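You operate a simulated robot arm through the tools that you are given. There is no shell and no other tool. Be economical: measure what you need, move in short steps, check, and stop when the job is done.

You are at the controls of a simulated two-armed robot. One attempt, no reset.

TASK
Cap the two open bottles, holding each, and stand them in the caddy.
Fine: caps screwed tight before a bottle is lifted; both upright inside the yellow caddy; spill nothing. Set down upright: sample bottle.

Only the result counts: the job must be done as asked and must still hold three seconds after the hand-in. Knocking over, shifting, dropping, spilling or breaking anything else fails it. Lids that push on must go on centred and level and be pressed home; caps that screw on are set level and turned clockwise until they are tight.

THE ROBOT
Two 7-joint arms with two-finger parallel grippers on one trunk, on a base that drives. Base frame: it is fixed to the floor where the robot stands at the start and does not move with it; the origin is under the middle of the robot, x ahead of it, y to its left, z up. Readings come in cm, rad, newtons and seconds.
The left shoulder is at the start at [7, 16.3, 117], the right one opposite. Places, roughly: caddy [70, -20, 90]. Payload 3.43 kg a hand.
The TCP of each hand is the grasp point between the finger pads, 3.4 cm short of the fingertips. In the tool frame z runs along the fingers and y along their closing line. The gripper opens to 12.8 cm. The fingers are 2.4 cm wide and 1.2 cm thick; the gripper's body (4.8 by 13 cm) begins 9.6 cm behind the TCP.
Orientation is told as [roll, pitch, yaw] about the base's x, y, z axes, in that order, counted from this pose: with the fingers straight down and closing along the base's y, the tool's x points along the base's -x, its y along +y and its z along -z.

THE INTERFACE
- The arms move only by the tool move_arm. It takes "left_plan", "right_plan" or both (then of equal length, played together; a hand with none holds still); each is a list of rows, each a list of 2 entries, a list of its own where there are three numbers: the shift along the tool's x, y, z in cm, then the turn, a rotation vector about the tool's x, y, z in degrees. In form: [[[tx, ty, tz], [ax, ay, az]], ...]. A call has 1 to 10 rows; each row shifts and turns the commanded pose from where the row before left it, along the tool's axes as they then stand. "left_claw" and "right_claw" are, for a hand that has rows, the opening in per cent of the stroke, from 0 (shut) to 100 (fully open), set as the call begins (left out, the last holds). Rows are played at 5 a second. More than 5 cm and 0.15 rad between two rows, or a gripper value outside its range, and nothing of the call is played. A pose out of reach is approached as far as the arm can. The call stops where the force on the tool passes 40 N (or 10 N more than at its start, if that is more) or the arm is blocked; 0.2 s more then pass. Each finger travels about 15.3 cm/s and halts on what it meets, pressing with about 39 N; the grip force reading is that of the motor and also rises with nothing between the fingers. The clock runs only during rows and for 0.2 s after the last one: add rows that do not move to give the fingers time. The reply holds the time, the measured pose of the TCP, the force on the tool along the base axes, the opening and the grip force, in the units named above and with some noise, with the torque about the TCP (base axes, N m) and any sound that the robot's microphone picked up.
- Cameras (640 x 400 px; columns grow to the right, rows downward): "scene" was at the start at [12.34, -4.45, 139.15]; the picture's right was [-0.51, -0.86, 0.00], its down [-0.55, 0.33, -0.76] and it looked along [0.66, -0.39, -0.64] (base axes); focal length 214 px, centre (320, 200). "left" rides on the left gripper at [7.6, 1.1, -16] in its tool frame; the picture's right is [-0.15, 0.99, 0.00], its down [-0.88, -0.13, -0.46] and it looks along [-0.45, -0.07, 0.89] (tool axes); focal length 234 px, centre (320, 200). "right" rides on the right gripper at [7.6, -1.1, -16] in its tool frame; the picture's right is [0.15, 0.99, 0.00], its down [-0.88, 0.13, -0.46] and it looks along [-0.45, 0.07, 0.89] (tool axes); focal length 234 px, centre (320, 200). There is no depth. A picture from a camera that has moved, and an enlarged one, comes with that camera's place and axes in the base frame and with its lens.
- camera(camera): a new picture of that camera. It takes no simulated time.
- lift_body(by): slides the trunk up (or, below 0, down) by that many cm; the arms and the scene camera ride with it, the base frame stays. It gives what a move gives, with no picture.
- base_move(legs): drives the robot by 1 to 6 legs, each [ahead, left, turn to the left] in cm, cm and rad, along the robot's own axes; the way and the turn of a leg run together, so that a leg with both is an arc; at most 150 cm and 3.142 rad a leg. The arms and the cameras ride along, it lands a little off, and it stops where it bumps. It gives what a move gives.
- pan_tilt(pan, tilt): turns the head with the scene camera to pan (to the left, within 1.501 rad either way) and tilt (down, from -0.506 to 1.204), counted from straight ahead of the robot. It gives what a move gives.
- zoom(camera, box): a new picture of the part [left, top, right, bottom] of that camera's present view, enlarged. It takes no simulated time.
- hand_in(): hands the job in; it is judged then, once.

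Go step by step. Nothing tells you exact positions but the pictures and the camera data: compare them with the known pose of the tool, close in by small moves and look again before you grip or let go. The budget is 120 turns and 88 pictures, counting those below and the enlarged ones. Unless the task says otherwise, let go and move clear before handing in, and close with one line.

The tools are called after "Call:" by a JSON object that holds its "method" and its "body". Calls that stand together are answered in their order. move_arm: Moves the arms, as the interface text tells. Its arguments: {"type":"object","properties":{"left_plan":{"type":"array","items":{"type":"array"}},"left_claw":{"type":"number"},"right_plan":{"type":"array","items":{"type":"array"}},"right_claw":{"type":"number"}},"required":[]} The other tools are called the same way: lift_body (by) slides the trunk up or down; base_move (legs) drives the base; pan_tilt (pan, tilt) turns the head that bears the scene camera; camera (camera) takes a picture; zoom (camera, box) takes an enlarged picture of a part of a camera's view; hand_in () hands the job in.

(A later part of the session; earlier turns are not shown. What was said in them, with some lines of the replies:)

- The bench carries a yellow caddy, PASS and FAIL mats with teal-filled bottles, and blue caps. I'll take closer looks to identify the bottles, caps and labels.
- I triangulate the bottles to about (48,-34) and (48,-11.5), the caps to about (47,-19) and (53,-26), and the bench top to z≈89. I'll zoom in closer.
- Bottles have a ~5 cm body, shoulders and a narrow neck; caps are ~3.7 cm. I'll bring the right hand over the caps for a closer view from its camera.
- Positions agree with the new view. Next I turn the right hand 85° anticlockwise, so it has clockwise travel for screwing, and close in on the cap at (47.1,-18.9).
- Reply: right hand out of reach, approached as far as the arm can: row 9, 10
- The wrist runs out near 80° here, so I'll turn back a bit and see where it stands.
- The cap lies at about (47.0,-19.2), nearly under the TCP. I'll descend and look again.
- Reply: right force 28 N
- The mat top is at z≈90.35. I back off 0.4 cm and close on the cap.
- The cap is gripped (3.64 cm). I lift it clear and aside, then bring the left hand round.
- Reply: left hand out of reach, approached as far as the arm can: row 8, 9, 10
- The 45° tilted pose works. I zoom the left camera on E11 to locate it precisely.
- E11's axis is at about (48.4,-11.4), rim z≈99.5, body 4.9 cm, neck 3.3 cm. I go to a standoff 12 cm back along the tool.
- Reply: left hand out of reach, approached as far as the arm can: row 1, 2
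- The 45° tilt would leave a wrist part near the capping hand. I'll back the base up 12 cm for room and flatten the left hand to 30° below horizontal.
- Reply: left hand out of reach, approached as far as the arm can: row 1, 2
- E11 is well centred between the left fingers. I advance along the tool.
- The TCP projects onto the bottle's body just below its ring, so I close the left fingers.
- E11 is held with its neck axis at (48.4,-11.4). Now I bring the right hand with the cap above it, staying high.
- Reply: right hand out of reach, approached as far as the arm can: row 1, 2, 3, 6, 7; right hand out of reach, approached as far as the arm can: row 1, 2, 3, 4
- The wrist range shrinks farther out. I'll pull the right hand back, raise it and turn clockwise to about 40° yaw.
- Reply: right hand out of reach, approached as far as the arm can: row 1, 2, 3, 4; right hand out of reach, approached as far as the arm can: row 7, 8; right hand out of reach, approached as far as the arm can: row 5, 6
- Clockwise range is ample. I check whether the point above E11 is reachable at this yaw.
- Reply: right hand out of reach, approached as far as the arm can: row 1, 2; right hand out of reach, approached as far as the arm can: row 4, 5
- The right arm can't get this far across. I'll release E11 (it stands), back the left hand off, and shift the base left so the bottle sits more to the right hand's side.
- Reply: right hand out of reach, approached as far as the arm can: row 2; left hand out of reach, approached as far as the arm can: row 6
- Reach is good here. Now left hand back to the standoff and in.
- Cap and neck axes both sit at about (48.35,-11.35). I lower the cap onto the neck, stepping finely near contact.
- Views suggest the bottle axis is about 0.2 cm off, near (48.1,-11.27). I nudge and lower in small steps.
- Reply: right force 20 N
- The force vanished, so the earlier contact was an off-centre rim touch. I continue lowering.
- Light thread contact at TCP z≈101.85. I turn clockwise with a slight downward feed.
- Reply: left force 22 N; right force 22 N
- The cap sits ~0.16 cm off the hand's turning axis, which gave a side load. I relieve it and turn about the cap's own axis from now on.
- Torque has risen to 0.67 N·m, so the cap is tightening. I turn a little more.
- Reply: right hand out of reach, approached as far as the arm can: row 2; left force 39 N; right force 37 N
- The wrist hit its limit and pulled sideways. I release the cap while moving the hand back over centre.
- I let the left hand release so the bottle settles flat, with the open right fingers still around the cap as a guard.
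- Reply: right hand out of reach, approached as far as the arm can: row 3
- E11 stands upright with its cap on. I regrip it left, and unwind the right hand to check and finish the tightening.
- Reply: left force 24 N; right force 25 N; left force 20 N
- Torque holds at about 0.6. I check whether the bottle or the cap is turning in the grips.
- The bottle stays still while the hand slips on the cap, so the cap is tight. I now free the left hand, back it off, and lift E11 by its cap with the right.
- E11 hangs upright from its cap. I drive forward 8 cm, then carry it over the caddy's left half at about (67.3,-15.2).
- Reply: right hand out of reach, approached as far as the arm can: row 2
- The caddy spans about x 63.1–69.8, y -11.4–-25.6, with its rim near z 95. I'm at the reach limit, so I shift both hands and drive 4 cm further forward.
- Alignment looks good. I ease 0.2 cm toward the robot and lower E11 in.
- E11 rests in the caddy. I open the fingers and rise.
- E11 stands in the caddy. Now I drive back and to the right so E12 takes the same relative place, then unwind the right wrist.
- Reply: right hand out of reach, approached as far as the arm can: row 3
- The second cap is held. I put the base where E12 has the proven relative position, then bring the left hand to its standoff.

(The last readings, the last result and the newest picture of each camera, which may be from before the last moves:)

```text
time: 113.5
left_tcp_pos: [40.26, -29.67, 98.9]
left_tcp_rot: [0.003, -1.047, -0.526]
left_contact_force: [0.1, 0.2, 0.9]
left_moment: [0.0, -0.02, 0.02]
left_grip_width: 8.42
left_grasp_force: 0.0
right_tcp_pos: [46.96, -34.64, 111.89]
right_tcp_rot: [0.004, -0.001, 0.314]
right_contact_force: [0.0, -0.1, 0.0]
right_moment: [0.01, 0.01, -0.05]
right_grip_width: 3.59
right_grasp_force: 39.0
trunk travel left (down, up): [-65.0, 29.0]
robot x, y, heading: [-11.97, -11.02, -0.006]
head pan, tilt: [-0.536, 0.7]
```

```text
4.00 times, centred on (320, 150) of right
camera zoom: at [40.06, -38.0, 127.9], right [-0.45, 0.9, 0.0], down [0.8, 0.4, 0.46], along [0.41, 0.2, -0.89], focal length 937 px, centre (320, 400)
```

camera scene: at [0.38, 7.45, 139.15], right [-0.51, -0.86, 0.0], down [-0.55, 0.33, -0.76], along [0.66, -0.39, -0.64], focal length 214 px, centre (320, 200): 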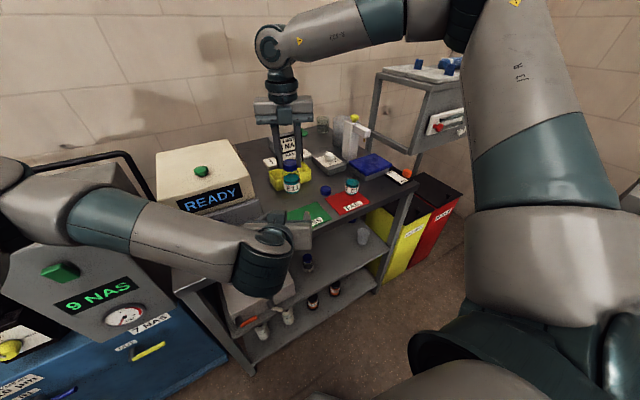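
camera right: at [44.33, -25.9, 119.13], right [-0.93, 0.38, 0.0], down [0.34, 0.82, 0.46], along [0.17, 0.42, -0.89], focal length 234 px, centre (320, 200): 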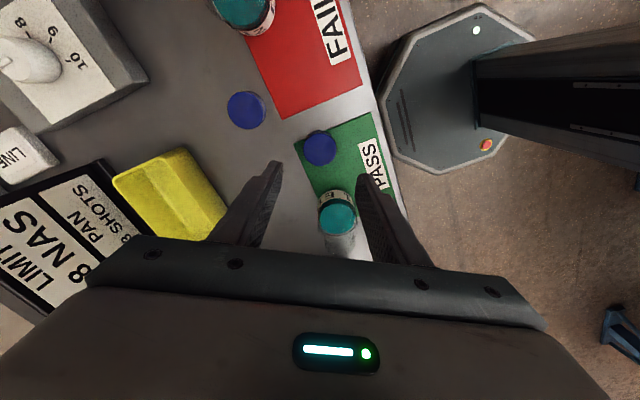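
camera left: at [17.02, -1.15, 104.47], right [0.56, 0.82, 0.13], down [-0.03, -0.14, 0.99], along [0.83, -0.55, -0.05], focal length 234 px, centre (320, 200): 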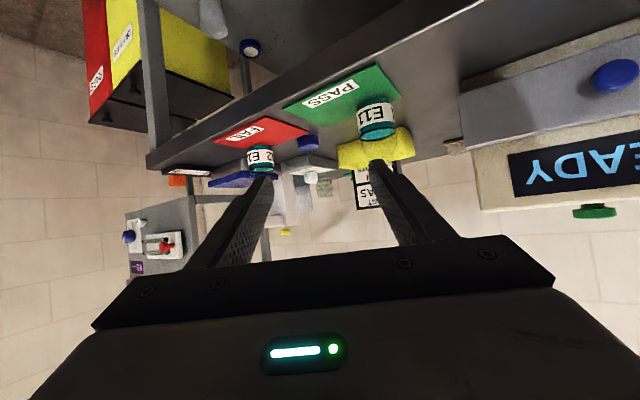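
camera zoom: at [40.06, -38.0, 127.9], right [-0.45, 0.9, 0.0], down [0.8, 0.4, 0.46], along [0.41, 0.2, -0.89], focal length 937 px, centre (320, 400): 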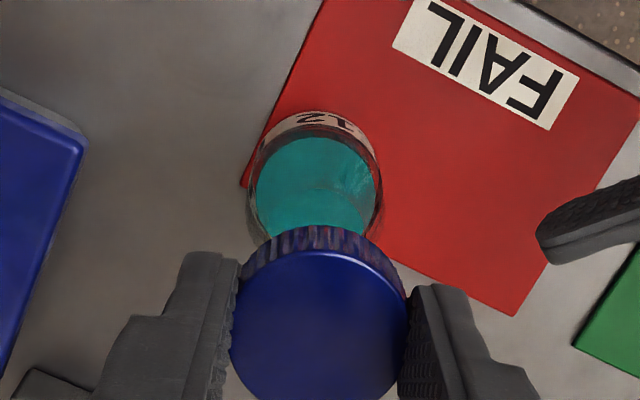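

Same picture as for E11. I advance and grip.

Call:
{"method": "move_arm", "body": {"left_plan": [[[0, 0, 2.5], [0, 0, 0]], [[0, 0, 2.5], [0, 0, 0]], [[0, 0, 2.5], [0, 0, 0]], [[0, 0, 2.5], [0, 0, 0]]]}}

Call:
{"method": "zoom", "body": {"camera": "left", "box": [160, 50, 480, 250]}}

Call:
{"method": "move_arm", "body": {"left_plan": [[[0, 0, 0], [0, 0, 0]], [[0, 0, 0], [0, 0, 0]], [[0, 0, 0], [0, 0, 0]]], "left_claw": 0}}

```text
time: 114.5
left_tcp_pos: [47.75, -34.03, 93.84]
left_tcp_rot: [0.001, -1.047, -0.525]
left_contact_force: [0.9, -0.6, 0.4]
left_moment: [-0.02, -0.01, 0.02]
left_grip_width: 8.46
left_grasp_force: 0.0
right_tcp_pos: [46.91, -34.68, 111.89]
right_tcp_rot: [0.001, -0.001, 0.313]
right_contact_force: [-0.4, 0.7, 0.1]
right_moment: [0.04, 0.0, 0.02]
right_grip_width: 3.64
right_grasp_force: 38.7
trunk travel left (down, up): [-65.0, 29.0]
robot x, y, heading: [-11.89, -11.03, -0.001]
head pan, tilt: [-0.536, 0.7]
```

```text
2.00 times, centred on (320, 150) of left
camera zoom: at [33.14, -24.21, 95.42], right [0.56, 0.82, 0.13], down [-0.02, -0.14, 0.99], along [0.83, -0.56, -0.06], focal length 468 px, centre (320, 300)
```

zoom: 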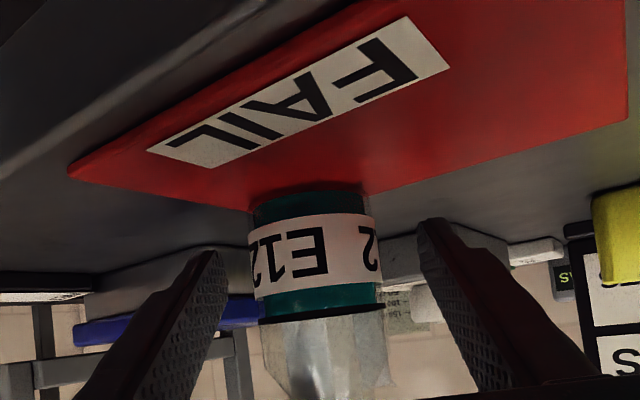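

```text
time: 115.3
left_tcp_pos: [47.89, -33.91, 93.93]
left_tcp_rot: [0.001, -1.045, -0.525]
left_contact_force: [0.7, -0.5, 0.3]
left_moment: [-0.01, -0.02, 0.0]
left_grip_width: 4.57
left_grasp_force: 38.9
right_tcp_pos: [46.99, -34.6, 111.88]
right_tcp_rot: [0.002, 0.0, 0.314]
right_contact_force: [0.2, -0.3, -0.9]
right_moment: [-0.01, 0.0, -0.01]
right_grip_width: 3.6
right_grasp_force: 39.0
trunk travel left (down, up): [-65.0, 29.0]
robot x, y, heading: [-11.67, -11.15, -0.002]
head pan, tilt: [-0.536, 0.7]
```

E12 is held; its axis is about (48.1,-34.15). I move over it and lower toward the rim.

Call:
{"method": "move_arm", "body": {"right_plan": [[[-1.13, 0.07, 0], [0, 0, 0]], [[0, 0, 0], [0, 0, -7]], [[0, 0, 2.5], [0, 0, 0]], [[0, 0, 2.5], [0, 0, 0]], [[0, 0, 2.4], [0, 0, 0]], [[0, 0, 0], [0, 0, 0]]]}}

Call:
{"method": "zoom", "body": {"camera": "right", "box": [240, 100, 400, 200]}}

Call:
{"method": "zoom", "body": {"camera": "scene", "box": [266, 175, 314, 205]}}

```text
time: 116.7
left_tcp_pos: [47.86, -33.97, 93.96]
left_tcp_rot: [0.002, -1.046, -0.526]
left_contact_force: [-0.6, 1.4, 0.2]
left_moment: [0.02, -0.01, 0.02]
left_grip_width: 4.56
left_grasp_force: 39.2
right_tcp_pos: [47.87, -34.07, 104.42]
right_tcp_rot: [0.0, 0.0, 0.436]
right_contact_force: [0.1, 0.1, -0.6]
right_moment: [-0.02, 0.01, 0.02]
right_grip_width: 3.61
right_grasp_force: 38.6
trunk travel left (down, up): [-65.0, 29.0]
robot x, y, heading: [-12.24, -11.0, 0.001]
head pan, tilt: [-0.536, 0.7]
```

```text
4.00 times, centred on (320, 150) of right
camera zoom: at [41.55, -38.3, 120.44], right [-0.55, 0.83, 0.0], down [0.74, 0.49, 0.46], along [0.38, 0.25, -0.89], focal length 937 px, centre (320, 400)
```

zoom: 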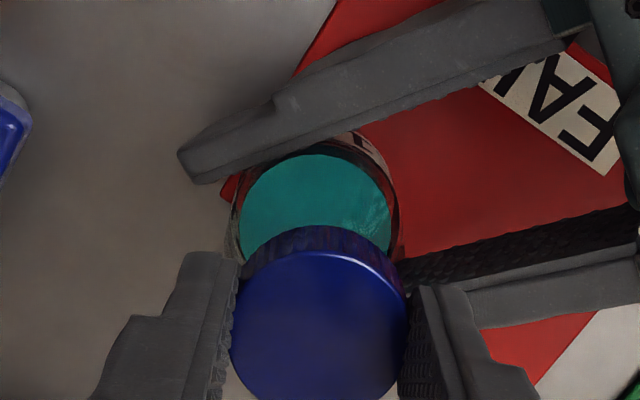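

```text
13.33 times, centred on (290, 190) of scene
camera zoom: at [0.27, -15.41, 139.15], right [-0.51, -0.86, 0.0], down [-0.55, 0.33, -0.76], along [0.66, -0.39, -0.64], focal length 2860 px, centre (720, 333)
```

zoom: 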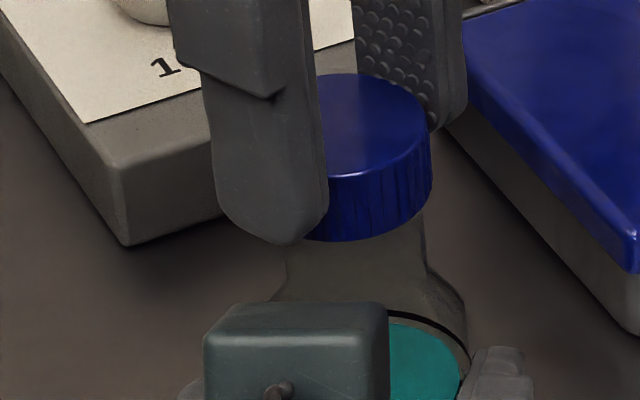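

Call:
{"method": "move_arm", "body": {"right_plan": [[[0.055, -0.118, 0], [0, 0, 0]], [[0, 0, 0.6], [0, 0, 0]], [[0, 0, 0.4], [0, 0, 0]], [[0, 0, 0.3], [0, 0, 0]], [[0, 0, 0], [0, 0, 0]]]}}

Call:
{"method": "move_arm", "body": {"right_plan": [[[0, 0, 0.15], [0, 0, 0]], [[0, 0, 0.15], [0, 0, 0]], [[0, 0, 0], [0, 0, 0]]]}}

```text
time: 117.9
left_tcp_pos: [47.71, -34.08, 93.93]
left_tcp_rot: [0.0, -1.047, -0.524]
left_contact_force: [-0.1, 0.0, 0.3]
left_moment: [0.0, 0.0, 0.01]
left_grip_width: 4.55
left_grasp_force: 39.2
right_tcp_pos: [48.01, -34.19, 103.2]
right_tcp_rot: [0.002, 0.002, 0.436]
right_contact_force: [0.1, -0.3, 0.2]
right_moment: [-0.02, -0.04, 0.01]
right_grip_width: 3.63
right_grasp_force: 39.1
trunk travel left (down, up): [-65.0, 29.0]
robot x, y, heading: [-11.71, -10.71, 0.002]
head pan, tilt: [-0.536, 0.7]
```

```text
time: 118.7
left_tcp_pos: [47.74, -33.84, 94.0]
left_tcp_rot: [0.002, -1.046, -0.524]
left_contact_force: [0.3, -0.1, -0.2]
left_moment: [0.04, 0.04, 0.0]
left_grip_width: 4.54
left_grasp_force: 39.1
right_tcp_pos: [48.04, -34.09, 102.81]
right_tcp_rot: [0.001, 0.0, 0.435]
right_contact_force: [0.5, 0.1, -0.1]
right_moment: [-0.02, -0.02, -0.02]
right_grip_width: 3.65
right_grasp_force: 38.8
trunk travel left (down, up): [-65.0, 29.0]
robot x, y, heading: [-12.11, -11.0, 0.0]
head pan, tilt: [-0.536, 0.7]
```

No contact, so the cap is passing over the rim. I continue down to the thread.

Call:
{"method": "move_arm", "body": {"right_plan": [[[0, 0, 0.15], [0, 0, 0]], [[0, 0, 0.15], [0, 0, 0]], [[0, 0, 0.15], [0, 0, 0]], [[0, 0, 0], [0, 0, 0]]]}}

Call:
{"method": "move_arm", "body": {"right_plan": [[[0, 0, 0.15], [0, 0, 0]], [[0, 0, 0.15], [0, 0, 0]], [[0, 0, 0.1], [0, 0, 0]], [[0, 0, 0], [0, 0, 0]]]}}

```text
time: 119.7
left_tcp_pos: [47.94, -33.93, 93.94]
left_tcp_rot: [0.001, -1.046, -0.525]
left_contact_force: [-0.9, 1.0, 0.0]
left_moment: [0.02, -0.02, -0.02]
left_grip_width: 4.56
left_grasp_force: 38.5
right_tcp_pos: [47.96, -34.21, 102.47]
right_tcp_rot: [0.003, 0.001, 0.438]
right_contact_force: [-0.6, -0.1, -0.1]
right_moment: [0.01, -0.02, -0.02]
right_grip_width: 3.6
right_grasp_force: 38.8
trunk travel left (down, up): [-65.0, 29.0]
robot x, y, heading: [-12.14, -10.75, 0.0]
head pan, tilt: [-0.536, 0.7]
```

```text
time: 120.7
left_tcp_pos: [47.69, -33.88, 94.04]
left_tcp_rot: [0.002, -1.047, -0.526]
left_contact_force: [-1.5, 5.1, -3.8]
left_moment: [-0.37, -0.05, 0.01]
left_grip_width: 4.55
left_grasp_force: 38.9
right_tcp_pos: [47.92, -34.22, 102.15]
right_tcp_rot: [-0.002, -0.004, 0.436]
right_contact_force: [4.3, -7.4, 17.0]
right_moment: [-0.4, -0.19, 0.01]
right_grip_width: 3.59
right_grasp_force: 38.8
trunk travel left (down, up): [-65.0, 29.0]
robot x, y, heading: [-12.11, -10.87, -0.005]
head pan, tilt: [-0.536, 0.7]
```

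Call:
{"method": "move_arm", "body": {"right_plan": [[[0, -0.09, -0.1], [0, 0, 0]], [[0, 0.015, 0], [0, 0, 8.5]], [[0, 0.015, 0.01], [0, 0, 8.5]], [[0, 0.015, 0.01], [0, 0, 8.5]], [[0, 0.015, 0.01], [0, 0, 8.5]], [[0, 0.015, 0.01], [0, 0, 8.5]]]}}

```text
time: 122.1
left_tcp_pos: [47.76, -34.0, 93.91]
left_tcp_rot: [0.001, -1.047, -0.525]
left_contact_force: [-1.1, -2.8, 0.7]
left_moment: [0.27, -0.02, 0.03]
left_grip_width: 4.53
left_grasp_force: 38.5
right_tcp_pos: [48.02, -34.15, 102.17]
right_tcp_rot: [0.002, 0.001, -0.307]
right_contact_force: [-0.2, 3.9, 8.6]
right_moment: [0.22, -0.07, 0.05]
right_grip_width: 3.64
right_grasp_force: 39.4
trunk travel left (down, up): [-65.0, 29.0]
robot x, y, heading: [-12.56, -11.04, -0.001]
head pan, tilt: [-0.536, 0.7]
```

Call:
{"method": "move_arm", "body": {"right_plan": [[[0, 0.05, 0], [0, 0, 8.5]], [[0, 0.015, 0.01], [0, 0, 8.5]], [[0, 0.015, 0.01], [0, 0, 8.5]], [[0, 0.015, 0.01], [0, 0, 8.5]], [[0, 0.015, 0.01], [0, 0, 8.5]], [[0, 0.015, 0.01], [0, 0, 8.5]], [[0, 0.015, 0.01], [0, 0, 8.5]]]}}

```text
time: 123.7
left_tcp_pos: [47.72, -34.08, 94.06]
left_tcp_rot: [-0.001, -1.047, -0.525]
left_contact_force: [-5.9, -9.3, 5.6]
left_moment: [0.55, -0.58, -0.04]
left_grip_width: 4.57
left_grasp_force: 39.0
right_tcp_pos: [48.1, -34.13, 102.15]
right_tcp_rot: [0.001, 0.001, -1.345]
right_contact_force: [6.7, 11.2, 2.5]
right_moment: [0.36, -0.16, 0.02]
right_grip_width: 3.62
right_grasp_force: 38.8
trunk travel left (down, up): [-65.0, 29.0]
robot x, y, heading: [-11.89, -10.98, -0.004]
head pan, tilt: [-0.536, 0.7]
```

Call:
{"method": "move_arm", "body": {"right_plan": [[[0.1, 0.09, 0], [0, 0, 0]], [[0, 0.025, 0.01], [0, 0, 8.5]], [[0, 0.025, 0.01], [0, 0, 8.5]], [[0, 0.025, 0.01], [0, 0, 8.5]], [[0, 0.025, 0.01], [0, 0, 8.5]], [[0, 0.025, 0.01], [0, 0, 8.5]], [[0, 0.025, 0.01], [0, 0, 8.5]]]}}

```text
time: 125.3
left_tcp_pos: [47.78, -33.93, 93.84]
left_tcp_rot: [0.001, -1.046, -0.525]
left_contact_force: [-10.5, -3.2, 2.5]
left_moment: [0.19, -0.32, 0.0]
left_grip_width: 4.52
left_grasp_force: 39.1
right_tcp_pos: [48.25, -34.08, 102.04]
right_tcp_rot: [0.001, 0.002, -2.238]
right_contact_force: [9.4, 2.5, 3.9]
right_moment: [0.12, -0.41, 0.02]
right_grip_width: 3.63
right_grasp_force: 38.7
trunk travel left (down, up): [-65.0, 29.0]
robot x, y, heading: [-12.29, -11.21, -0.005]
head pan, tilt: [-0.536, 0.7]
```

Call:
{"method": "move_arm", "body": {"right_plan": [[[0.085, 0.06, 0], [0, 0, 0]], [[0, 0.025, 0.01], [0, 0, 8.5]], [[0, 0.025, 0.01], [0, 0, 8.5]], [[0, 0.025, 0.01], [0, 0, 8.5]], [[0, 0.025, 0.01], [0, 0, 8.5]], [[0, 0.025, 0.01], [0, 0, 8.5]], [[0, 0.025, 0.01], [0, 0, 8.5]]]}}

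```text
time: 126.9
left_tcp_pos: [47.82, -33.96, 93.83]
left_tcp_rot: [0.0, -1.046, -0.524]
left_contact_force: [-2.3, 3.2, -1.8]
left_moment: [-0.28, 0.16, 0.03]
left_grip_width: 4.55
left_grasp_force: 39.1
right_tcp_pos: [48.44, -34.2, 101.96]
right_tcp_rot: [-0.002, 0.001, -3.128]
right_contact_force: [1.7, -4.1, 9.1]
right_moment: [-0.2, -0.01, -0.04]
right_grip_width: 3.61
right_grasp_force: 39.2
trunk travel left (down, up): [-65.0, 29.0]
robot x, y, heading: [-12.38, -10.72, -0.001]
head pan, tilt: [-0.536, 0.7]
```

Call:
{"method": "move_arm", "body": {"right_plan": [[[0.02, 0.05, 0.01], [0, 0, 8.5]], [[0, 0.025, 0.01], [0, 0, 8.5]], [[0, 0.025, 0.01], [0, 0, 8.5]], [[0, 0.025, 0.01], [0, 0, 8.5]], [[0, 0.025, 0.01], [0, 0, 8.5]], [[0, 0.025, 0.01], [0, 0, 8.5]], [[0, 0.025, 0.01], [0, 0, 8.5]]]}}

```text
time: 128.5
left_tcp_pos: [47.75, -34.0, 94.05]
left_tcp_rot: [0.001, -1.047, -0.523]
left_contact_force: [5.3, 6.4, -5.3]
left_moment: [-0.4, 0.38, 0.09]
left_grip_width: 4.52
left_grasp_force: 39.1
right_tcp_pos: [48.35, -34.35, 101.92]
right_tcp_rot: [-0.001, -0.003, 2.117]
right_contact_force: [-6.2, -8.1, 11.6]
right_moment: [-0.24, 0.21, 0.05]
right_grip_width: 3.62
right_grasp_force: 39.2
trunk travel left (down, up): [-65.0, 29.0]
robot x, y, heading: [-11.81, -11.08, -0.003]
head pan, tilt: [-0.536, 0.7]
```

Call:
{"method": "move_arm", "body": {"right_plan": [[[0.04, 0.09, 0], [0, 0, 0]], [[0, 0.02, 0.005], [0, 0, 8.5]], [[0, 0.02, 0.005], [0, 0, 8.5]], [[0, 0.02, 0.005], [0, 0, 8.5]], [[0, 0.02, 0.005], [0, 0, 8.5]], [[0, 0.02, 0], [0, 0, 6]]]}}

```text
time: 129.9
left_tcp_pos: [47.72, -33.95, 94.1]
left_tcp_rot: [-0.001, -1.048, -0.524]
left_contact_force: [3.6, 0.9, 0.5]
left_moment: [-0.03, 0.24, -0.7]
left_grip_width: 4.57
left_grasp_force: 38.8
right_tcp_pos: [48.08, -34.32, 101.92]
right_tcp_rot: [0.002, -0.001, 1.42]
right_contact_force: [-5.0, -1.2, 4.7]
right_moment: [0.0, 0.09, 0.74]
right_grip_width: 3.66
right_grasp_force: 39.1
trunk travel left (down, up): [-65.0, 29.0]
robot x, y, heading: [-12.25, -10.93, -0.002]
head pan, tilt: [-0.536, 0.7]
```

Call:
{"method": "move_arm", "body": {"right_plan": [[[0, 0.01, 0], [0, 0, 3]], [[0, 0.01, 0], [0, 0, 3]], [[0, 0, 0], [0, 0, 0]]]}}

Call:
{"method": "zoom", "body": {"camera": "left", "box": [160, 50, 480, 250]}}

```text
time: 130.7
left_tcp_pos: [47.62, -33.99, 93.95]
left_tcp_rot: [0.0, -1.047, -0.527]
left_contact_force: [1.9, 0.7, 1.8]
left_moment: [-0.08, 0.12, -0.57]
left_grip_width: 4.51
left_grasp_force: 39.0
right_tcp_pos: [48.28, -34.51, 101.94]
right_tcp_rot: [0.0, -0.003, 1.318]
right_contact_force: [-2.9, 0.1, 1.3]
right_moment: [0.07, 0.08, 0.58]
right_grip_width: 3.64
right_grasp_force: 39.5
trunk travel left (down, up): [-65.0, 29.0]
robot x, y, heading: [-12.08, -10.92, 0.001]
head pan, tilt: [-0.536, 0.7]
```

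```text
2.00 times, centred on (320, 150) of left
camera zoom: at [33.03, -24.18, 95.52], right [0.56, 0.82, 0.13], down [-0.03, -0.14, 0.99], along [0.83, -0.56, -0.05], focal length 468 px, centre (320, 300)
```

zoom: 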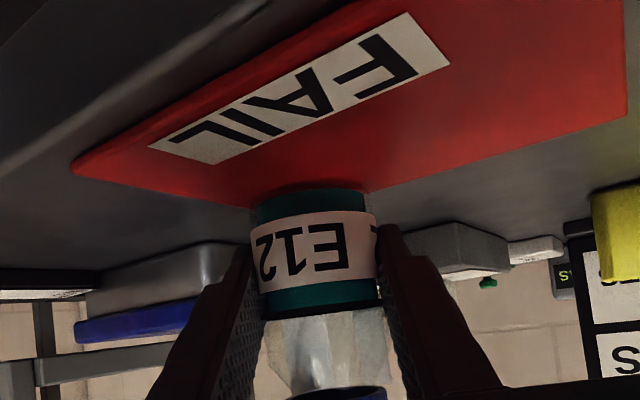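

Bottle and cap turned together under load, so the cap is tight. I regrip with an unwound wrist for a final check and for the carry.

Call:
{"method": "move_arm", "body": {"right_plan": [[[0, 0, 0], [0, 0, 0]], [[0, 0, 0], [0, 0, 0]], [[0, 0, -3], [0, 0, 0]], [[0, 0, -3], [0, 0, 0]]], "right_claw": 45}}

Call:
{"method": "move_arm", "body": {"right_plan": [[[0, 0, 0], [0, 0, -8.5]], [[0, 0, 0], [0, 0, -8.5]], [[0, 0, 0], [0, 0, -8.5]], [[0, 0, 0], [0, 0, -8.5]], [[0, 0, 0], [0, 0, -8.5]], [[0, 0, 0], [0, 0, -8.5]], [[0, 0, 0], [0, 0, -8.5]], [[0, 0, 0], [0, 0, -8.5]], [[0, 0, 0], [0, 0, -8.5]], [[0, 0, 0], [0, 0, -8.5]]]}}

Call:
{"method": "move_arm", "body": {"right_plan": [[[0, 0, 0], [0, 0, -8.5]], [[0, 0, 0], [0, 0, -8.5]], [[0, 0, 0], [0, 0, -8.5]], [[0, 0, 0], [0, 0, -8.5]], [[0, 0, 0], [0, 0, -8.5]], [[0, 0, 0], [0, 0, -8.5]]]}}

```text
time: 131.7
left_tcp_pos: [47.82, -33.99, 93.97]
left_tcp_rot: [0.002, -1.048, -0.527]
left_contact_force: [-1.4, -0.4, 7.6]
left_moment: [-0.08, 0.07, -0.02]
left_grip_width: 4.52
left_grasp_force: 39.2
right_tcp_pos: [48.1, -34.34, 107.93]
right_tcp_rot: [0.0, -0.001, 1.317]
right_contact_force: [-0.4, 0.2, -1.1]
right_moment: [0.01, 0.04, 0.01]
right_grip_width: 5.79
right_grasp_force: 0.1
trunk travel left (down, up): [-65.0, 29.0]
robot x, y, heading: [-11.99, -10.87, 0.001]
head pan, tilt: [-0.536, 0.7]
```

```text
time: 133.9
left_tcp_pos: [47.76, -33.97, 94.04]
left_tcp_rot: [0.0, -1.048, -0.524]
left_contact_force: [-0.3, 0.2, 6.4]
left_moment: [-0.1, 0.05, -0.04]
left_grip_width: 4.54
left_grasp_force: 38.8
right_tcp_pos: [48.08, -34.5, 107.88]
right_tcp_rot: [-0.003, 0.001, 2.805]
right_contact_force: [-0.1, -0.1, 1.0]
right_moment: [-0.02, 0.03, -0.01]
right_grip_width: 5.75
right_grasp_force: 0.0
trunk travel left (down, up): [-65.0, 29.0]
robot x, y, heading: [-11.71, -10.76, -0.004]
head pan, tilt: [-0.536, 0.7]
```

```text
time: 135.3
left_tcp_pos: [47.77, -33.96, 93.93]
left_tcp_rot: [0.002, -1.047, -0.525]
left_contact_force: [-0.2, -1.1, 6.1]
left_moment: [-0.12, -0.03, -0.03]
left_grip_width: 4.56
left_grasp_force: 39.6
right_tcp_pos: [48.1, -34.37, 107.87]
right_tcp_rot: [-0.003, 0.002, -2.587]
right_contact_force: [-1.0, -0.7, 0.8]
right_moment: [0.0, 0.02, -0.01]
right_grip_width: 5.76
right_grasp_force: 0.0
trunk travel left (down, up): [-65.0, 29.0]
robot x, y, heading: [-12.41, -10.56, -0.002]
head pan, tilt: [-0.536, 0.7]
```

Call:
{"method": "move_arm", "body": {"right_plan": [[[0.2, -0.06, 0], [0, 0, 0]], [[0, 0, 3], [0, 0, 0]], [[0, 0, 3], [0, 0, 0]], [[0, 0, 0], [0, 0, 0]]]}}

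Call:
{"method": "move_arm", "body": {"right_plan": [[[0, 0, 0], [0, 0, 0]], [[0, 0, 0], [0, 0, 0]], [[0, 0, 0], [0, 0, 0]]], "right_claw": 0}}

Call:
{"method": "move_arm", "body": {"right_plan": [[[0, 0, 0], [0, 0, 8]], [[0, 0, 0], [0, 0, 8]], [[0, 0, 0], [0, 0, 8]], [[0, 0, 0], [0, 0, 0]]]}}

```text
time: 136.3
left_tcp_pos: [47.73, -34.04, 94.08]
left_tcp_rot: [0.001, -1.047, -0.523]
left_contact_force: [-0.4, 0.1, 6.0]
left_moment: [-0.07, 0.0, -0.01]
left_grip_width: 4.51
left_grasp_force: 39.4
right_tcp_pos: [48.26, -34.3, 101.9]
right_tcp_rot: [-0.001, 0.002, -2.594]
right_contact_force: [0.0, -0.3, 0.3]
right_moment: [-0.01, 0.03, 0.02]
right_grip_width: 5.71
right_grasp_force: 0.1
trunk travel left (down, up): [-65.0, 29.0]
robot x, y, heading: [-11.78, -11.02, 0.003]
head pan, tilt: [-0.536, 0.7]
```

```text
time: 137.1
left_tcp_pos: [47.73, -33.97, 94.07]
left_tcp_rot: [0.003, -1.045, -0.524]
left_contact_force: [-0.2, -0.8, 6.4]
left_moment: [-0.09, 0.0, 0.02]
left_grip_width: 4.54
left_grasp_force: 39.2
right_tcp_pos: [48.22, -34.1, 101.88]
right_tcp_rot: [-0.002, -0.003, -2.591]
right_contact_force: [-0.7, -0.5, 0.5]
right_moment: [-0.02, 0.0, 0.06]
right_grip_width: 3.55
right_grasp_force: 39.3
trunk travel left (down, up): [-65.0, 29.0]
robot x, y, heading: [-12.15, -11.13, 0.001]
head pan, tilt: [-0.536, 0.7]
```

```text
time: 138.1
left_tcp_pos: [47.78, -34.01, 93.96]
left_tcp_rot: [-0.001, -1.047, -0.524]
left_contact_force: [-0.7, 0.7, 6.6]
left_moment: [-0.15, -0.02, -0.59]
left_grip_width: 4.55
left_grasp_force: 39.0
right_tcp_pos: [48.31, -34.17, 101.85]
right_tcp_rot: [-0.001, 0.0, -3.011]
right_contact_force: [1.0, -1.9, 0.4]
right_moment: [-0.16, -0.07, 0.63]
right_grip_width: 3.58
right_grasp_force: 38.6
trunk travel left (down, up): [-65.0, 29.0]
robot x, y, heading: [-11.8, -11.35, -0.002]
head pan, tilt: [-0.536, 0.7]
```

Torque is immediate again, so the cap is tight. I release the left hand, back it off, and lift E12 12 cm.

Call:
{"method": "move_arm", "body": {"left_plan": [[[0, 0, 0], [0, 0, 0]], [[0, 0, 0], [0, 0, 0]], [[0, 0, 0], [0, 0, 0]]], "left_claw": 66}}

Call:
{"method": "move_arm", "body": {"left_plan": [[[0, 0, -2.5], [0, 0, 0]], [[0, 0, -2.5], [0, 0, 0]], [[0, 0, -2.5], [0, 0, 0]], [[0, 0, -2.5], [0, 0, 0]], [[0, 0, -2.5], [0, 0, 0]], [[0, 0, -2], [0, 0, 0]]]}}

Call:
{"method": "move_arm", "body": {"right_plan": [[[0, 0, -1], [0, 0, 0]], [[0, 0, -1], [0, 0, 0]], [[0, 0, -2.5], [0, 0, 0]], [[0, 0, -2.5], [0, 0, 0]], [[0, 0, -2.5], [0, 0, 0]], [[0, 0, -2.5], [0, 0, 0]]]}}

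Call:
{"method": "camera", "body": {"camera": "scene"}}

```text
time: 138.9
left_tcp_pos: [47.77, -33.97, 93.87]
left_tcp_rot: [0.0, -1.045, -0.525]
left_contact_force: [0.0, 0.4, 1.6]
left_moment: [0.02, 0.03, 0.03]
left_grip_width: 8.46
left_grasp_force: 0.0
right_tcp_pos: [48.37, -34.25, 101.81]
right_tcp_rot: [-0.002, 0.0, -3.011]
right_contact_force: [-1.1, -0.7, 2.1]
right_moment: [0.03, 0.01, 0.0]
right_grip_width: 3.58
right_grasp_force: 39.3
trunk travel left (down, up): [-65.0, 29.0]
robot x, y, heading: [-11.95, -10.74, 0.003]
head pan, tilt: [-0.536, 0.7]
```

```text
time: 140.3
left_tcp_pos: [36.83, -27.65, 101.25]
left_tcp_rot: [0.0, -1.048, -0.523]
left_contact_force: [-0.6, 0.3, -0.6]
left_moment: [-0.02, 0.01, 0.01]
left_grip_width: 8.46
left_grasp_force: 0.1
right_tcp_pos: [48.31, -34.27, 101.83]
right_tcp_rot: [-0.001, -0.001, -3.011]
right_contact_force: [-0.2, -0.2, 3.2]
right_moment: [-0.03, 0.0, -0.03]
right_grip_width: 3.59
right_grasp_force: 38.8
trunk travel left (down, up): [-65.0, 29.0]
robot x, y, heading: [-12.01, -11.2, -0.003]
head pan, tilt: [-0.536, 0.7]
```

```text
time: 141.7
left_tcp_pos: [36.94, -27.74, 101.09]
left_tcp_rot: [0.0, -1.048, -0.524]
left_contact_force: [-0.3, -0.2, -1.0]
left_moment: [0.01, 0.03, 0.03]
left_grip_width: 8.45
left_grasp_force: 0.0
right_tcp_pos: [48.35, -34.35, 113.83]
right_tcp_rot: [-0.002, 0.0, -3.012]
right_contact_force: [-0.4, 0.2, -0.6]
right_moment: [0.02, -0.04, 0.0]
right_grip_width: 3.58
right_grasp_force: 39.3
trunk travel left (down, up): [-65.0, 29.0]
robot x, y, heading: [-12.01, -11.27, 0.003]
head pan, tilt: [-0.536, 0.7]
```

```text
14 pictures are left
camera scene: at [0.23, -15.4, 139.15], right [-0.51, -0.86, 0.0], down [-0.55, 0.33, -0.76], along [0.66, -0.39, -0.64], focal length 214 px, centre (320, 200)
```

scene: 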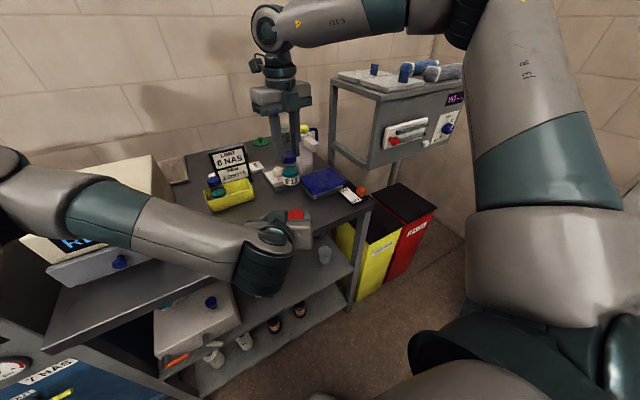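

Call:
{"method": "base_move", "body": {"legs": [[0, 16.5, 0], [12, 0, 0]]}}

```text
time: 144.0
left_tcp_pos: [48.93, -11.14, 101.12]
left_tcp_rot: [0.0, -1.047, -0.524]
left_contact_force: [-0.4, -1.2, -0.2]
left_moment: [0.04, -0.02, -0.06]
left_grip_width: 8.47
left_grasp_force: 0.0
right_tcp_pos: [60.29, -17.61, 113.81]
right_tcp_rot: [-0.004, 0.0, -3.009]
right_contact_force: [0.0, 0.0, -1.3]
right_moment: [0.01, 0.01, -0.02]
right_grip_width: 3.58
right_grasp_force: 39.5
trunk travel left (down, up): [-65.0, 29.0]
robot x, y, heading: [-0.14, 5.5, -0.001]
head pan, tilt: [-0.536, 0.7]
```

I rotate so the fingers close along x, clear of E11's cap, then move over the caddy's right half.

Call:
{"method": "move_arm", "body": {"right_plan": [[[0, 0, 0], [0, 0, -8.5]], [[0, 0, 0], [0, 0, -8.5]], [[0, 0, 0], [0, 0, -8.5]], [[0, 0, 0], [0, 0, -8.5]], [[0, 0, 0], [0, 0, -8.5]], [[0, 0, 0], [0, 0, -8.5]], [[0, 0, 0], [0, 0, -8.5]], [[0, 0, 0], [0, 0, -8.5]], [[0, 0, 0], [0, 0, -8.5]], [[0, 0, 0], [0, 0, -8.5]]]}}

Call:
{"method": "move_arm", "body": {"right_plan": [[[-1.9, 0.08, 0], [0, 0, 0]], [[-1.9, 0.08, 0], [0, 0, 0]], [[0.13, 3.05, 0], [0, 0, 0]], [[0.13, 3.05, 0], [0, 0, 0]], [[0, 0, 0], [0, 0, 0]]]}}

Call:
{"method": "zoom", "body": {"camera": "scene", "box": [222, 120, 350, 200]}}

Call:
{"method": "zoom", "body": {"camera": "right", "box": [200, 70, 440, 220]}}

```text
time: 146.2
left_tcp_pos: [48.88, -11.17, 101.34]
left_tcp_rot: [-0.001, -1.045, -0.526]
left_contact_force: [-0.6, -0.3, -0.1]
left_moment: [-0.02, 0.01, 0.0]
left_grip_width: 8.48
left_grasp_force: 0.0
right_tcp_pos: [60.28, -17.67, 113.7]
right_tcp_rot: [0.001, 0.0, -1.524]
right_contact_force: [0.2, -0.1, -0.8]
right_moment: [-0.01, 0.0, -0.02]
right_grip_width: 3.57
right_grasp_force: 39.2
trunk travel left (down, up): [-65.0, 29.0]
robot x, y, heading: [0.04, 5.87, -0.003]
head pan, tilt: [-0.536, 0.7]
```

```text
time: 147.4
left_tcp_pos: [48.8, -11.19, 101.44]
left_tcp_rot: [0.002, -1.047, -0.527]
left_contact_force: [0.1, -0.3, -0.1]
left_moment: [-0.01, 0.01, 0.02]
left_grip_width: 8.45
left_grasp_force: 0.2
right_tcp_pos: [66.86, -20.85, 113.83]
right_tcp_rot: [0.002, 0.002, -1.528]
right_contact_force: [0.4, 0.3, -0.6]
right_moment: [-0.04, -0.02, -0.01]
right_grip_width: 3.56
right_grasp_force: 38.4
trunk travel left (down, up): [-65.0, 29.0]
robot x, y, heading: [-0.16, 5.95, 0.002]
head pan, tilt: [-0.536, 0.7]
```

```text
5.00 times, centred on (286, 160) of scene
camera zoom: at [12.13, 1.22, 139.17], right [-0.51, -0.86, 0.0], down [-0.55, 0.33, -0.77], along [0.66, -0.39, -0.64], focal length 1072 px, centre (490, 400)
```

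zoom: 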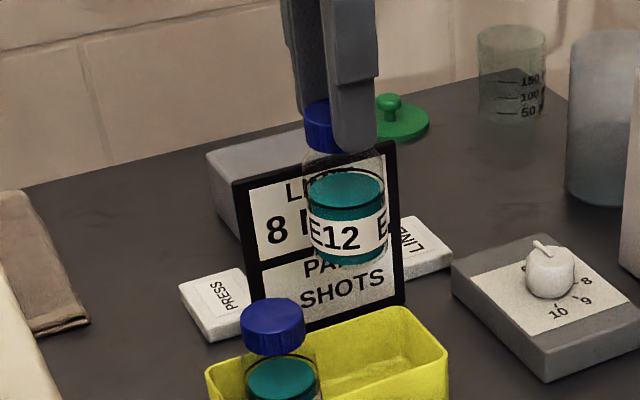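

```text
2.67 times, centred on (320, 145) of right
camera zoom: at [65.31, -13.29, 129.9], right [0.98, 0.19, 0.0], down [0.17, -0.87, 0.45], along [0.09, -0.45, -0.89], focal length 624 px, centre (320, 347)
```

zoom: 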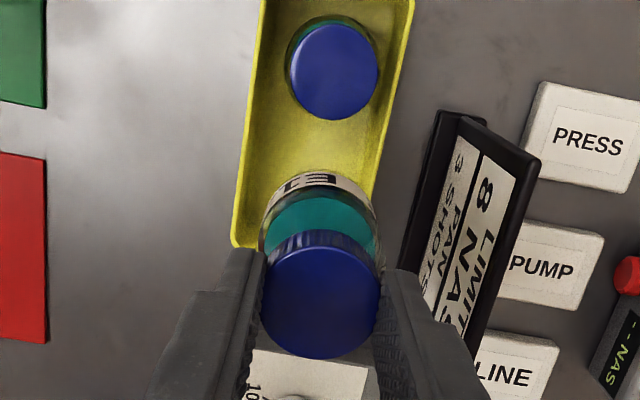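

Slightly off; I correct to (66.35,-21.3) and lower to rim level, then check.

Call:
{"method": "move_arm", "body": {"right_plan": [[[-0.45, -0.52, 0], [0, 0, 0]], [[0, 0, 2.5], [0, 0, 0]], [[0, 0, 2.5], [0, 0, 0]], [[0, 0, 1.3], [0, 0, 0]], [[0, 0, 0], [0, 0, 0]]]}}

Call:
{"method": "zoom", "body": {"camera": "right", "box": [200, 70, 440, 220]}}

Call:
{"method": "zoom", "body": {"camera": "scene", "box": [222, 140, 350, 220]}}

```text
time: 148.6
left_tcp_pos: [48.96, -11.07, 101.25]
left_tcp_rot: [0.0, -1.048, -0.525]
left_contact_force: [0.0, 0.3, -0.3]
left_moment: [0.0, 0.01, 0.02]
left_grip_width: 8.43
left_grasp_force: 0.0
right_tcp_pos: [66.26, -21.23, 107.46]
right_tcp_rot: [0.0, 0.002, -1.528]
right_contact_force: [0.3, 0.6, -0.5]
right_moment: [0.01, 0.01, -0.01]
right_grip_width: 3.57
right_grasp_force: 38.8
trunk travel left (down, up): [-65.0, 29.0]
robot x, y, heading: [0.02, 5.51, -0.004]
head pan, tilt: [-0.536, 0.7]
```

```text
2.67 times, centred on (320, 145) of right
camera zoom: at [64.87, -13.7, 123.47], right [0.98, 0.19, 0.0], down [0.17, -0.87, 0.45], along [0.09, -0.45, -0.89], focal length 624 px, centre (320, 347)
```

zoom: 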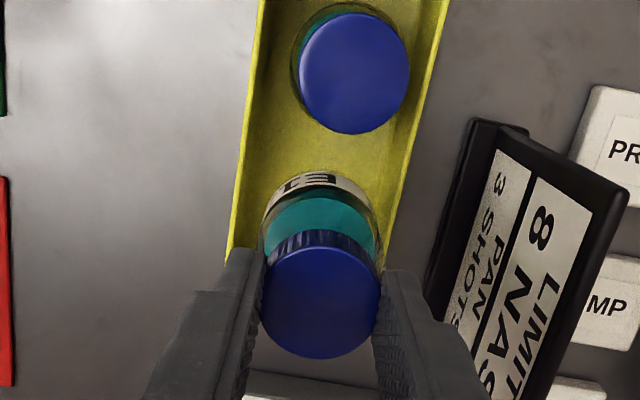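

```text
5.00 times, centred on (286, 180) of scene
camera zoom: at [12.33, 1.21, 139.14], right [-0.51, -0.86, 0.0], down [-0.55, 0.33, -0.76], along [0.66, -0.39, -0.64], focal length 1072 px, centre (490, 300)
```

zoom: 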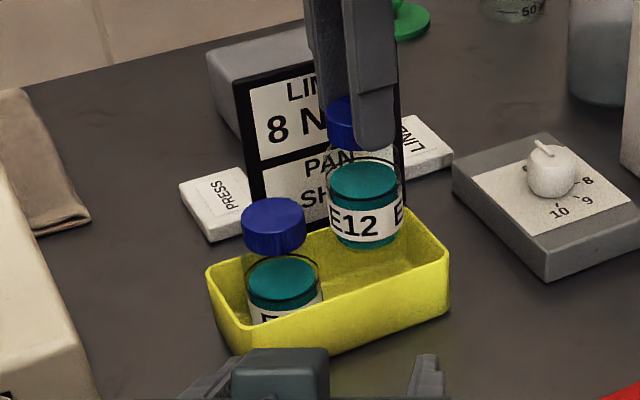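

Call:
{"method": "move_arm", "body": {"right_plan": [[[0, 0, 1.3], [0, 0, 0]], [[0, 0, 1.5], [0, 0, 0]], [[0, 0, 1.5], [0, 0, 0]], [[0, 0, 0.8], [0, 0, 0]], [[0, 0, 0], [0, 0, 0]]]}}

Call:
{"method": "move_arm", "body": {"right_plan": [[[0, 0, 0.12], [0, 0, 0]], [[0, 0, 0.12], [0, 0, 0]], [[0, 0, 0.12], [0, 0, 0]], [[0, 0, 0], [0, 0, 0]]]}}

```text
time: 149.8
left_tcp_pos: [48.85, -11.16, 101.24]
left_tcp_rot: [-0.002, -1.045, -0.525]
left_contact_force: [-0.1, 0.5, -0.1]
left_moment: [0.03, 0.01, -0.01]
left_grip_width: 8.43
left_grasp_force: 0.1
right_tcp_pos: [66.13, -21.23, 102.22]
right_tcp_rot: [0.001, 0.002, -1.527]
right_contact_force: [-0.7, 0.3, -0.9]
right_moment: [0.01, 0.03, -0.01]
right_grip_width: 3.62
right_grasp_force: 39.2
trunk travel left (down, up): [-65.0, 29.0]
robot x, y, heading: [-0.07, 5.76, -0.004]
head pan, tilt: [-0.536, 0.7]
```

```text
time: 150.8
left_tcp_pos: [49.0, -11.13, 101.32]
left_tcp_rot: [0.001, -1.046, -0.526]
left_contact_force: [0.3, -0.3, -0.5]
left_moment: [0.0, -0.01, -0.01]
left_grip_width: 8.47
left_grasp_force: 0.0
right_tcp_pos: [66.28, -21.31, 102.01]
right_tcp_rot: [0.001, -0.001, -1.527]
right_contact_force: [0.5, -0.3, -0.2]
right_moment: [0.0, 0.04, 0.02]
right_grip_width: 3.64
right_grasp_force: 38.6
trunk travel left (down, up): [-65.0, 29.0]
robot x, y, heading: [-0.01, 5.37, -0.003]
head pan, tilt: [-0.536, 0.7]
```

Call:
{"method": "move_arm", "body": {"right_plan": [[[0, 0, 0.1], [0, 0, 0]], [[0, 0, 0.08], [0, 0, 0]], [[0, 0, 0], [0, 0, 0]]]}}

Call:
{"method": "move_arm", "body": {"right_plan": [[[0, 0, 0.08], [0, 0, 0]], [[0, 0, 0.05], [0, 0, 0]], [[0, 0, 0], [0, 0, 0]]]}}

```text
time: 151.6
left_tcp_pos: [48.99, -11.2, 101.16]
left_tcp_rot: [0.0, -1.046, -0.523]
left_contact_force: [0.2, 0.4, 0.1]
left_moment: [-0.02, 0.0, 0.02]
left_grip_width: 8.46
left_grasp_force: 0.0
right_tcp_pos: [66.35, -21.29, 101.9]
right_tcp_rot: [0.0, 0.002, -1.527]
right_contact_force: [-0.5, -0.6, 1.6]
right_moment: [-0.04, 0.05, 0.01]
right_grip_width: 3.62
right_grasp_force: 39.3
trunk travel left (down, up): [-65.0, 29.0]
robot x, y, heading: [0.04, 5.33, -0.004]
head pan, tilt: [-0.536, 0.7]
```

```text
time: 152.4
left_tcp_pos: [48.82, -11.09, 101.34]
left_tcp_rot: [0.003, -1.047, -0.525]
left_contact_force: [-0.3, 0.1, -0.6]
left_moment: [-0.01, -0.02, 0.02]
left_grip_width: 8.46
left_grasp_force: 0.0
right_tcp_pos: [66.25, -21.36, 101.82]
right_tcp_rot: [0.002, 0.002, -1.527]
right_contact_force: [0.1, -0.2, 8.0]
right_moment: [-0.04, -0.02, -0.02]
right_grip_width: 3.61
right_grasp_force: 39.2
trunk travel left (down, up): [-65.0, 29.0]
robot x, y, heading: [-0.32, 5.48, -0.003]
head pan, tilt: [-0.536, 0.7]
```

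E12 rests on the caddy floor. I release, rise and check.

Call:
{"method": "move_arm", "body": {"right_plan": [[[0, 0, 0], [0, 0, 0]], [[0, 0, 0], [0, 0, 0]], [[0, 0, 0], [0, 0, 0]]], "right_claw": 43}}

Call:
{"method": "move_arm", "body": {"right_plan": [[[0, 0, -2], [0, 0, 0]], [[0, 0, -4], [0, 0, 0]], [[0, 0, -4], [0, 0, 0]], [[0, 0, -3], [0, 0, 0]], [[0, -4, 0], [0, 0, 0]], [[0, -4, 0], [0, 0, 0]]]}}

Call:
{"method": "zoom", "body": {"camera": "scene", "box": [222, 130, 382, 230]}}

```text
time: 153.2
left_tcp_pos: [48.94, -11.07, 101.24]
left_tcp_rot: [0.001, -1.045, -0.526]
left_contact_force: [0.5, -0.1, 0.1]
left_moment: [0.0, -0.02, 0.01]
left_grip_width: 8.44
left_grasp_force: 0.0
right_tcp_pos: [66.34, -21.32, 101.74]
right_tcp_rot: [0.002, 0.001, -1.528]
right_contact_force: [0.2, 0.4, 0.0]
right_moment: [-0.01, -0.02, -0.01]
right_grip_width: 5.48
right_grasp_force: 0.1
trunk travel left (down, up): [-65.0, 29.0]
robot x, y, heading: [-0.18, 5.79, 0.001]
head pan, tilt: [-0.536, 0.7]
```

```text
time: 154.6
left_tcp_pos: [48.75, -11.06, 101.33]
left_tcp_rot: [0.002, -1.046, -0.528]
left_contact_force: [-0.5, -0.2, -0.6]
left_moment: [0.04, 0.01, 0.02]
left_grip_width: 8.45
left_grasp_force: 0.0
right_tcp_pos: [58.08, -21.68, 114.79]
right_tcp_rot: [0.001, 0.002, -1.525]
right_contact_force: [0.2, -1.2, -0.2]
right_moment: [-0.02, -0.02, 0.01]
right_grip_width: 5.49
right_grasp_force: 0.1
trunk travel left (down, up): [-65.0, 29.0]
robot x, y, heading: [-0.22, 5.71, -0.003]
head pan, tilt: [-0.536, 0.7]
```

```text
4.00 times, centred on (302, 180) of scene
camera zoom: at [12.1, 1.19, 139.16], right [-0.51, -0.86, 0.0], down [-0.55, 0.33, -0.77], along [0.66, -0.39, -0.64], focal length 858 px, centre (392, 280)
```

zoom: 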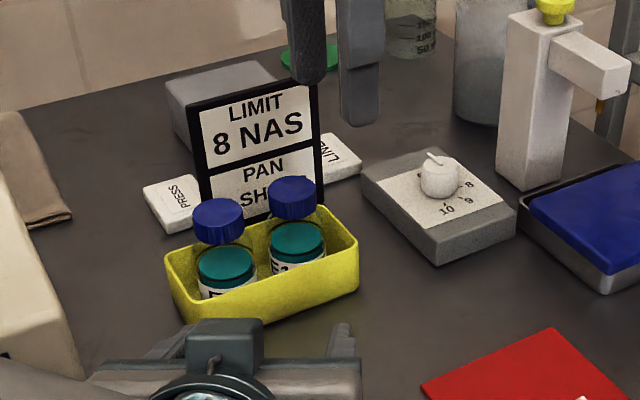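

Both capped bottles stand upright in the yellow caddy. I back clear and hand in.

Call:
{"method": "base_move", "body": {"legs": [[-12, 0, 0]]}}

Call:
{"method": "zoom", "body": {"camera": "scene", "box": [222, 120, 414, 240]}}

```text
time: 155.8
left_tcp_pos: [36.91, -11.16, 101.33]
left_tcp_rot: [-0.001, -1.045, -0.525]
left_contact_force: [0.5, 0.6, -0.1]
left_moment: [0.02, -0.02, 0.0]
left_grip_width: 8.49
left_grasp_force: 0.1
right_tcp_pos: [46.29, -21.67, 114.52]
right_tcp_rot: [-0.002, 0.001, -1.528]
right_contact_force: [-0.1, -0.3, 0.2]
right_moment: [-0.01, -0.01, 0.04]
right_grip_width: 5.5
right_grasp_force: 0.0
trunk travel left (down, up): [-65.0, 29.0]
robot x, y, heading: [-12.0, 5.98, -0.002]
head pan, tilt: [-0.536, 0.7]
```

```text
3.33 times, centred on (318, 180) of scene
camera zoom: at [0.32, 1.22, 139.13], right [-0.51, -0.86, 0.0], down [-0.55, 0.33, -0.76], along [0.66, -0.39, -0.65], focal length 715 px, centre (327, 267)
```

zoom: 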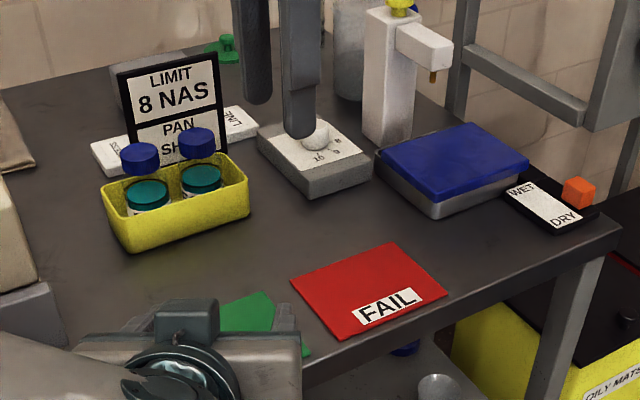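

Everything is in place, nothing else looks disturbed, and both hands are clear, so I hand in.

Call:
{"method": "hand_in", "body": {}}

```text
The job is handed in.
```

Both bottles, E11 and E12, were held while their caps were screwed tight, then lifted and stood upright in the yellow caddy, with no spill or disturbance seen in the last picture.
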